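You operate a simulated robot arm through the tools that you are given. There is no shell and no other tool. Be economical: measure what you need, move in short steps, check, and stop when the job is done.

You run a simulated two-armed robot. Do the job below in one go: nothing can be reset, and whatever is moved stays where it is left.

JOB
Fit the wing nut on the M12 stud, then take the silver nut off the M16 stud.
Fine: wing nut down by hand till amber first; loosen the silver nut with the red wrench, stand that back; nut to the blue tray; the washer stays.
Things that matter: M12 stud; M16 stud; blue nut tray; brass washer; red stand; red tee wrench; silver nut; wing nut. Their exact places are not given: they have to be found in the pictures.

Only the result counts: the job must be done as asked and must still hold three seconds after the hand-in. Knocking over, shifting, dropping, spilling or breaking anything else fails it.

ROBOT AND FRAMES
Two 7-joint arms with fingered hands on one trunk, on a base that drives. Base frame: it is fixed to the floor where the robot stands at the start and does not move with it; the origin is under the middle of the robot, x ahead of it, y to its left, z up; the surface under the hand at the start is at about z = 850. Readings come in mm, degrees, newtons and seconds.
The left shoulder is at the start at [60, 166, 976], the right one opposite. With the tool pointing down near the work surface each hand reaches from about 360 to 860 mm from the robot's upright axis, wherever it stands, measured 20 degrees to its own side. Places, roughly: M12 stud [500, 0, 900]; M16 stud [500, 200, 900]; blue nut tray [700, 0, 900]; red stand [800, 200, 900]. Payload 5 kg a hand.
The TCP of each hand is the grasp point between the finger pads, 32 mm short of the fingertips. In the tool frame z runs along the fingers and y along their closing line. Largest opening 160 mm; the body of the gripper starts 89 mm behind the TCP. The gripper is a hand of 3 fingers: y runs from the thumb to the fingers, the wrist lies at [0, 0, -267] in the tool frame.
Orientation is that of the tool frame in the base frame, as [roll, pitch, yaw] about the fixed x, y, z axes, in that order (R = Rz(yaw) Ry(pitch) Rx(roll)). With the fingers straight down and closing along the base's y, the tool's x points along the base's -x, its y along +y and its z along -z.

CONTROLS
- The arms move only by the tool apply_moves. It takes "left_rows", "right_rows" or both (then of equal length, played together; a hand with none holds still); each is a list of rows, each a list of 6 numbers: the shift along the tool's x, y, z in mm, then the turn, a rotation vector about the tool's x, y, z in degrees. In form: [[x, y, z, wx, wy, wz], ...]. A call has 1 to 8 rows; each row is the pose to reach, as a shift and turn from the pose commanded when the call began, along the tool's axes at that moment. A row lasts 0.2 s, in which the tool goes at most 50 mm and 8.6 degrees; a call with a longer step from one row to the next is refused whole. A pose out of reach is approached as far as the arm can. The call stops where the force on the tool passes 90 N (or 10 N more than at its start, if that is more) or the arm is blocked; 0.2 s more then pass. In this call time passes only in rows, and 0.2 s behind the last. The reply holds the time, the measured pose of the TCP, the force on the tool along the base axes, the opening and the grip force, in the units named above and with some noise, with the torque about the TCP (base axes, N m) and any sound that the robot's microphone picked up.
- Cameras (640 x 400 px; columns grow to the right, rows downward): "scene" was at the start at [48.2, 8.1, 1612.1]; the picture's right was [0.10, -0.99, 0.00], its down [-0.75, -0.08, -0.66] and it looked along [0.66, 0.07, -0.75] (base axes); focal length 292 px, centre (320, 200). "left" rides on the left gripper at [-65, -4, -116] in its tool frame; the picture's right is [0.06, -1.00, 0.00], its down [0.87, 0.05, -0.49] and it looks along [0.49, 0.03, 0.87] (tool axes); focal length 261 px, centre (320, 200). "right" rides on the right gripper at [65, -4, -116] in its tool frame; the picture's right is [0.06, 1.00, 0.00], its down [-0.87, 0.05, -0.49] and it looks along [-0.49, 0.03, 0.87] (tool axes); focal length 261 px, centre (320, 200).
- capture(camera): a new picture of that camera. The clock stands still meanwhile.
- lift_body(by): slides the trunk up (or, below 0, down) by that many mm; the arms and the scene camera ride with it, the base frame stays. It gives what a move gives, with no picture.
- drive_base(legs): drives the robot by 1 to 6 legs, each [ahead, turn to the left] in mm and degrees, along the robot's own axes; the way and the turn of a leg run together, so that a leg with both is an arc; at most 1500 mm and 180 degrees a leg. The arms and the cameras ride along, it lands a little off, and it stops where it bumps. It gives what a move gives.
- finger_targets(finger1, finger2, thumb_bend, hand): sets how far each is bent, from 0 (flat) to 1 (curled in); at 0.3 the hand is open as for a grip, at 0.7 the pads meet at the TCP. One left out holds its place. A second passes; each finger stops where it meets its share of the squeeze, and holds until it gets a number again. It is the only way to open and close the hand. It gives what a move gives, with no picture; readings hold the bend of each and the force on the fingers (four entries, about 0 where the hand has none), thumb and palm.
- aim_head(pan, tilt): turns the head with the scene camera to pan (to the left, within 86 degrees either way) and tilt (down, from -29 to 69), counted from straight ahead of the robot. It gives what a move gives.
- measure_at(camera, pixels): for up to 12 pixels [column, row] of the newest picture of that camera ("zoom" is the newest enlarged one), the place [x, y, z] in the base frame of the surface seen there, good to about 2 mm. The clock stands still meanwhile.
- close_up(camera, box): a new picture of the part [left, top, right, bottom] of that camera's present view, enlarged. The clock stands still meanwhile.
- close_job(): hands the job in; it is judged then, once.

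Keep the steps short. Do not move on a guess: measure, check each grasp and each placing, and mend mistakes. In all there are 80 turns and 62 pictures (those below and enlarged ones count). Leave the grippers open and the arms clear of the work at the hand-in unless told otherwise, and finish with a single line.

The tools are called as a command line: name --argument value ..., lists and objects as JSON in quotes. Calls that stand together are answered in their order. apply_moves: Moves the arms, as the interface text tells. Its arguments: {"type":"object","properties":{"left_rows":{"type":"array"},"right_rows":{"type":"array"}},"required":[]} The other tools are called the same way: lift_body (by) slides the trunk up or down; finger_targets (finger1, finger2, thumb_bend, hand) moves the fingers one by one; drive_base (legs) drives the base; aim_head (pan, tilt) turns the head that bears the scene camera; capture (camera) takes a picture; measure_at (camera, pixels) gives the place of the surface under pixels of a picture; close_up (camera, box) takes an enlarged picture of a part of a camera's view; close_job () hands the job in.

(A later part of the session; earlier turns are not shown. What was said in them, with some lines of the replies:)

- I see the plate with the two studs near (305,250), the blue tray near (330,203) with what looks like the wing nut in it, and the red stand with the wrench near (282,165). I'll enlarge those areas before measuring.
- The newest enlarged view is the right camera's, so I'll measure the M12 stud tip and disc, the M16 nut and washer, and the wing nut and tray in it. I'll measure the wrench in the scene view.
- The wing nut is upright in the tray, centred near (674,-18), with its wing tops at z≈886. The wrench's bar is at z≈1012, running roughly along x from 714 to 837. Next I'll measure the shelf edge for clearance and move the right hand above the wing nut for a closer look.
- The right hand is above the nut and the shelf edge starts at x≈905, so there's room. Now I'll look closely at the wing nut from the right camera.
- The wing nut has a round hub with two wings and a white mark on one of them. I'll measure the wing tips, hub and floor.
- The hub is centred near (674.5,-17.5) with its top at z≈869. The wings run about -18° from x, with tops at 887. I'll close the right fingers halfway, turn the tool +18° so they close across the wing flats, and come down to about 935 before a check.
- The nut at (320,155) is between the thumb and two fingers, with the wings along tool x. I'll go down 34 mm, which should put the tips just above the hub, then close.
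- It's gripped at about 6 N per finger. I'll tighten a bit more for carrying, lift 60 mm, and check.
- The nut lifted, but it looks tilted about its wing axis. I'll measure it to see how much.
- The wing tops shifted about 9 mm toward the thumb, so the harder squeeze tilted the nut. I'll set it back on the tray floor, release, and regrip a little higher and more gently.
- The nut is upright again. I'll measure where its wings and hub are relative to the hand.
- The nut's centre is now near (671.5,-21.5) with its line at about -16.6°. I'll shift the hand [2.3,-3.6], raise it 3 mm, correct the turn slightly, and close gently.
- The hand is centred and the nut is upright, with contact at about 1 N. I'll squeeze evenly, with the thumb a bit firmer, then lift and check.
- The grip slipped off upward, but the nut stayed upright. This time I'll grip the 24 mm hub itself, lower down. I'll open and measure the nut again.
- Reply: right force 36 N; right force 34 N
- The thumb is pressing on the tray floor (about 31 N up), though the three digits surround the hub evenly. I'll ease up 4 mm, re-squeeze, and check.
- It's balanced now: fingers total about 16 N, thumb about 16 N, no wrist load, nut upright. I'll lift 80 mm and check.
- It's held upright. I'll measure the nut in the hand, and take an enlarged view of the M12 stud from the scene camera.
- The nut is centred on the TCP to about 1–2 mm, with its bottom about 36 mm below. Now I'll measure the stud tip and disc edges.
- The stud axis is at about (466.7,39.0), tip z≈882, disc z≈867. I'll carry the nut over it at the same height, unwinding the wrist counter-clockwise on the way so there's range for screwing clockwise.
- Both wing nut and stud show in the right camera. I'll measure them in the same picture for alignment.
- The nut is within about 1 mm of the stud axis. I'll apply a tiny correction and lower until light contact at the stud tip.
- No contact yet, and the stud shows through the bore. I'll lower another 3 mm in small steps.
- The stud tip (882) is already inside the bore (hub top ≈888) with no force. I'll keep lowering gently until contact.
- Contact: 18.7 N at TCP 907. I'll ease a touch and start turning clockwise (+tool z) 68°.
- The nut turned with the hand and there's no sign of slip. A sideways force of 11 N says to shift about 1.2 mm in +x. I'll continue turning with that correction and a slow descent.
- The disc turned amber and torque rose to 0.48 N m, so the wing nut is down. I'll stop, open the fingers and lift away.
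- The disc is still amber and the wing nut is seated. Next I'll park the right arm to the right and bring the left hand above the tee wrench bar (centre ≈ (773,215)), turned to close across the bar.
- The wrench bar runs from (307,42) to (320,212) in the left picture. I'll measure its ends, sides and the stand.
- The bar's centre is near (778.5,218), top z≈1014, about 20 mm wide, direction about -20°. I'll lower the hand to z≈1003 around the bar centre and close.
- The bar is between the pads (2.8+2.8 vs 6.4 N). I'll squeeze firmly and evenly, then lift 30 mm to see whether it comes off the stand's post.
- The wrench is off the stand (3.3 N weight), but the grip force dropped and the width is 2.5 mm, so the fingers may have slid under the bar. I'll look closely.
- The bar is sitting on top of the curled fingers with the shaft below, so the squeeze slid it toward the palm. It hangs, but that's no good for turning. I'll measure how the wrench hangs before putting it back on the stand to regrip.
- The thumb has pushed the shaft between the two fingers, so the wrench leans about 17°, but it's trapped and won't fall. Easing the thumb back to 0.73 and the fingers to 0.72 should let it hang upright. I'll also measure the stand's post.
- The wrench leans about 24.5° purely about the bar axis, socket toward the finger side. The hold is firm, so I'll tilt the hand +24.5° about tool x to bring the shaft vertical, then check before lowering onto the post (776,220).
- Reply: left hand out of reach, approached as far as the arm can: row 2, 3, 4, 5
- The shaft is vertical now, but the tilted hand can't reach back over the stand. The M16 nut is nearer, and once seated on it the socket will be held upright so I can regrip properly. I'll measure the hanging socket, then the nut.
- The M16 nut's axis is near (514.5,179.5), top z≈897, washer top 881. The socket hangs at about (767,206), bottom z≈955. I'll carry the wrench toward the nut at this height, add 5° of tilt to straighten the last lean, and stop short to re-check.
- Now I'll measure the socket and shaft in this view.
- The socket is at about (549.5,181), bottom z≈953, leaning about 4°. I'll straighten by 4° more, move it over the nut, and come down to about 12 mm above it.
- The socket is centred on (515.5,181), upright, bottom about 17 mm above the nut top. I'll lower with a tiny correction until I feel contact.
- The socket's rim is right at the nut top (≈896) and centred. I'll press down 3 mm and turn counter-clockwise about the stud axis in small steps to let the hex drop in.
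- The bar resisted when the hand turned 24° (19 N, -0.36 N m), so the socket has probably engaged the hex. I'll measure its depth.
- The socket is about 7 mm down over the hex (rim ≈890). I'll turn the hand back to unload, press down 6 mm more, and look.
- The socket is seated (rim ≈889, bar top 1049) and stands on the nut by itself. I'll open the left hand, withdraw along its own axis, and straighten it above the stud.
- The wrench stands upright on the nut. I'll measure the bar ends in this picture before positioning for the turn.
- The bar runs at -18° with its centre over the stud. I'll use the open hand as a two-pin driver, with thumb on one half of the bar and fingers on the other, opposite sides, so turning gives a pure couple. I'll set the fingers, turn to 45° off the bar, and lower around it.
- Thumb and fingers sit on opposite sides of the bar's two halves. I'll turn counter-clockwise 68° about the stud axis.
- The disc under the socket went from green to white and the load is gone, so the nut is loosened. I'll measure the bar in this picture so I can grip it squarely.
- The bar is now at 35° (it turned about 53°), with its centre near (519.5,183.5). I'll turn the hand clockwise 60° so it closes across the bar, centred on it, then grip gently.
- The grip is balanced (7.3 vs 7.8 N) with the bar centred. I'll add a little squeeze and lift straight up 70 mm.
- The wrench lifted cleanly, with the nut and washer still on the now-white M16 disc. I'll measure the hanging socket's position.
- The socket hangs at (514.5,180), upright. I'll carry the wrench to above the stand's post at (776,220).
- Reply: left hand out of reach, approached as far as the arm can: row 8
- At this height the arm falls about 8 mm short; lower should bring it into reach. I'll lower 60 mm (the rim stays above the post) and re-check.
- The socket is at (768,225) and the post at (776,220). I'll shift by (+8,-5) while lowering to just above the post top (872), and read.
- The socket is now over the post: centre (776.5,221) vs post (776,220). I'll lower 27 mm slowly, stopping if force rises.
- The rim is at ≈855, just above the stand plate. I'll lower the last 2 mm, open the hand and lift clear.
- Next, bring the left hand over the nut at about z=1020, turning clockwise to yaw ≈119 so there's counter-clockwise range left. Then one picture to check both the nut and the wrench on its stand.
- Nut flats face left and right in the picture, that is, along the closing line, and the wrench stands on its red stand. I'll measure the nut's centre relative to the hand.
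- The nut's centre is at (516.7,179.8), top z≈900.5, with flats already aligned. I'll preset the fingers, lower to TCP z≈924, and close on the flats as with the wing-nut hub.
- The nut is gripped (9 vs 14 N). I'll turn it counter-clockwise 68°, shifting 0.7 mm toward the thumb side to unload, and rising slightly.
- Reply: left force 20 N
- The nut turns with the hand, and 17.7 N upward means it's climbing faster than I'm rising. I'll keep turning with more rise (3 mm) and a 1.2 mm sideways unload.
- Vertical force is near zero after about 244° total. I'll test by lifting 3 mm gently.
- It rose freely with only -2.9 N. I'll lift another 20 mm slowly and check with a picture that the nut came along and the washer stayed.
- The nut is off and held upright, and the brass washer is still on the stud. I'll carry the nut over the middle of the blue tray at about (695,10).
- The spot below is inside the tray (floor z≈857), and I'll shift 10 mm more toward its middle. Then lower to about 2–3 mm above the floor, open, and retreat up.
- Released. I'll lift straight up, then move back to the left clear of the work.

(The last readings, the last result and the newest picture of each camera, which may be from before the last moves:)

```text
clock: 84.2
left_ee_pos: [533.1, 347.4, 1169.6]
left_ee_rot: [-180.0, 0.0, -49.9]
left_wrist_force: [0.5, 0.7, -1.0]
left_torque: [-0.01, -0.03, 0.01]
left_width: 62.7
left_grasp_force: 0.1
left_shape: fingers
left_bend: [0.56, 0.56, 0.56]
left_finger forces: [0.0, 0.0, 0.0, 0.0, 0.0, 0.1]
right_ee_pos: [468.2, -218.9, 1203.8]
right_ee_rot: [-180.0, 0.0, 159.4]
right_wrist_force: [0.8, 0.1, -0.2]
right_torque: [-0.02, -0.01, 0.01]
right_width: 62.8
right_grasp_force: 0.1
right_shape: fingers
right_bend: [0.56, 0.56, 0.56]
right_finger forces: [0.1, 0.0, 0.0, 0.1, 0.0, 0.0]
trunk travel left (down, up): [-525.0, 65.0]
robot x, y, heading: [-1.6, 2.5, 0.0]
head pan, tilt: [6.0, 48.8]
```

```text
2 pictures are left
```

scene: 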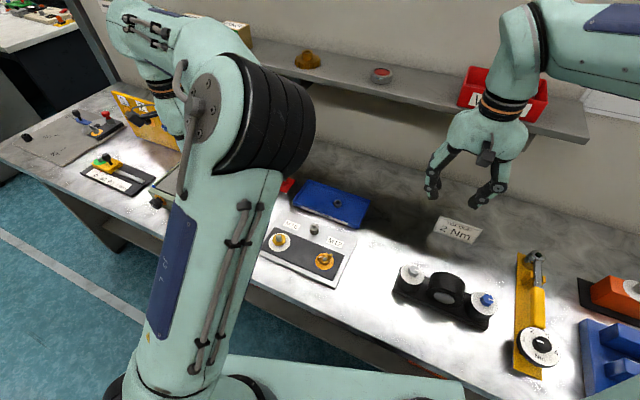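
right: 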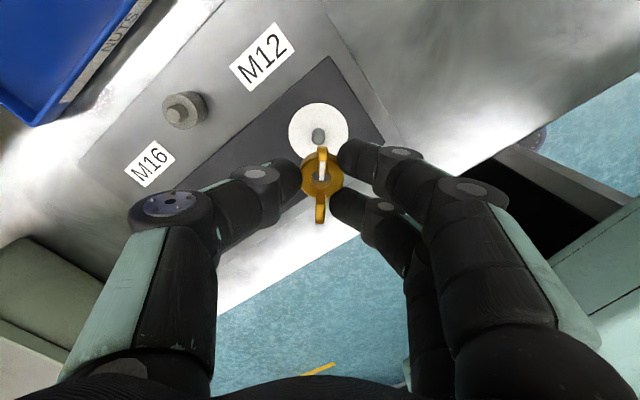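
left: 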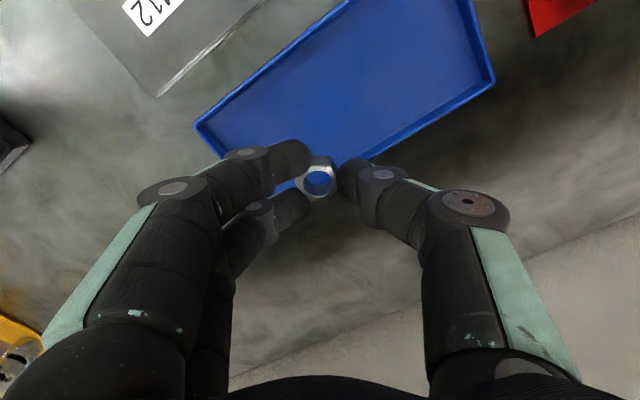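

The nut is in the blue tray, M12 is amber, and the washer is still on M16. The elbow hides the wrench, so I'll open both hands fully and check it with the left camera.

finger_targets --hand "left" --finger1 0.3 --finger2 0.3 --thumb_bend 0.3

finger_targets --hand "right" --finger1 0.3 --finger2 0.3 --thumb_bend 0.3

apply_moves --left_rows '[[0, 0, -5, 0, 0, 8.5], [0, 0, -10, 0, 0, 17], [0, 0, -15, 0, 0, 25.5], [0, 0, -20, 0, 0, 34], [0, 0, -20, 0, 0, 42.5], [0, 0, -20, 0, 0, 51], [0, 0, -20, 0, 0, 59.5], [0, 0, -20, 0, 0, 68]]'

capture --camera "left"

```text
clock: 85.2
left_ee_pos: [533.9, 346.1, 1170.5]
left_ee_rot: [-180.0, 0.0, -49.9]
left_wrist_force: [-0.1, -0.4, -0.4]
left_torque: [0.01, 0.0, 0.01]
left_width: 167.5
left_grasp_force: 0.1
left_shape: fingers
left_bend: [0.3, 0.3, 0.3]
left_finger forces: [0.1, 0.0, 0.0, 0.0, 0.0, 0.0]
right_ee_pos: [466.8, -219.0, 1204.0]
right_ee_rot: [180.0, 0.0, 159.4]
right_wrist_force: [0.3, 0.6, -0.2]
right_torque: [-0.04, 0.03, 0.04]
right_width: 62.6
right_grasp_force: 0.0
right_shape: fingers
right_bend: [0.56, 0.56, 0.56]
right_finger forces: [0.0, 0.0, 0.0, 0.0, 0.1, 0.1]
trunk travel left (down, up): [-525.0, 65.0]
robot x, y, heading: [0.9, 3.0, 0.0]
head pan, tilt: [6.0, 48.8]
```

```text
clock: 86.2
left_ee_pos: [531.7, 344.7, 1169.8]
left_ee_rot: [-180.0, -0.1, -49.8]
left_wrist_force: [-0.5, 1.2, -0.4]
left_torque: [0.0, 0.01, 0.01]
left_width: 167.6
left_grasp_force: 0.0
left_shape: fingers
left_bend: [0.3, 0.3, 0.3]
left_finger forces: [0.0, 0.1, 0.1, 0.1, 0.0, 0.0]
right_ee_pos: [465.9, -219.3, 1204.1]
right_ee_rot: [180.0, -0.1, 159.4]
right_wrist_force: [-0.5, 0.6, 0.8]
right_torque: [-0.01, 0.02, 0.02]
right_width: 167.5
right_grasp_force: 0.0
right_shape: fingers
right_bend: [0.3, 0.3, 0.3]
right_finger forces: [0.0, 0.1, 0.1, 0.1, 0.0, 0.1]
trunk travel left (down, up): [-525.0, 65.0]
robot x, y, heading: [-1.7, 0.1, 0.1]
head pan, tilt: [6.0, 48.8]
```

```text
clock: 88.0
left_ee_pos: [536.2, 344.4, 1189.3]
left_ee_rot: [180.0, 0.0, -117.9]
left_wrist_force: [0.2, 0.1, 0.0]
left_torque: [-0.02, -0.02, 0.01]
left_width: 167.5
left_grasp_force: 0.0
left_shape: fingers
left_bend: [0.3, 0.3, 0.3]
left_finger forces: [0.1, 0.0, 0.1, 0.0, 0.0, 0.0]
right_ee_pos: [466.5, -219.5, 1206.0]
right_ee_rot: [180.0, 0.0, 159.4]
right_wrist_force: [0.1, 0.5, 0.2]
right_torque: [0.02, 0.02, -0.01]
right_width: 167.9
right_grasp_force: 0.0
right_shape: fingers
right_bend: [0.3, 0.3, 0.3]
right_finger forces: [0.1, 0.0, 0.1, 0.0, 0.0, 0.0]
trunk travel left (down, up): [-525.0, 65.0]
robot x, y, heading: [2.3, 0.6, -0.1]
head pan, tilt: [6.0, 48.8]
```

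```text
1 pictures are left
```

left: 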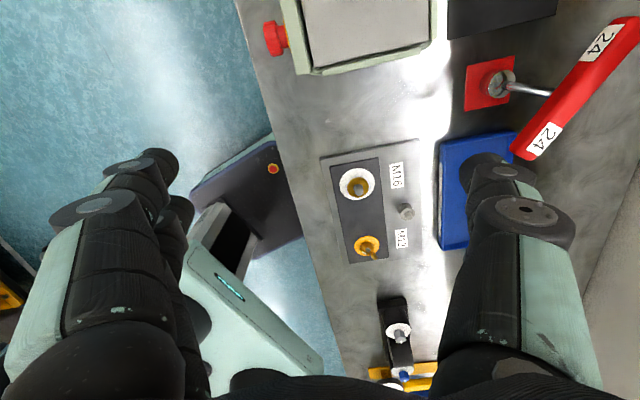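

The wrench stands upright on its red stand, the washer is on the M16 stud, M12 is amber, the nut is in the tray, and both hands are open and clear. I'm handing in.

close_job

```text
The job is handed in.
```

The wing nut is down on the M12 stud at amber, the silver nut is off the M16 stud and in the blue tray, the red wrench is back on its stand, and the brass washer is still on its stud.
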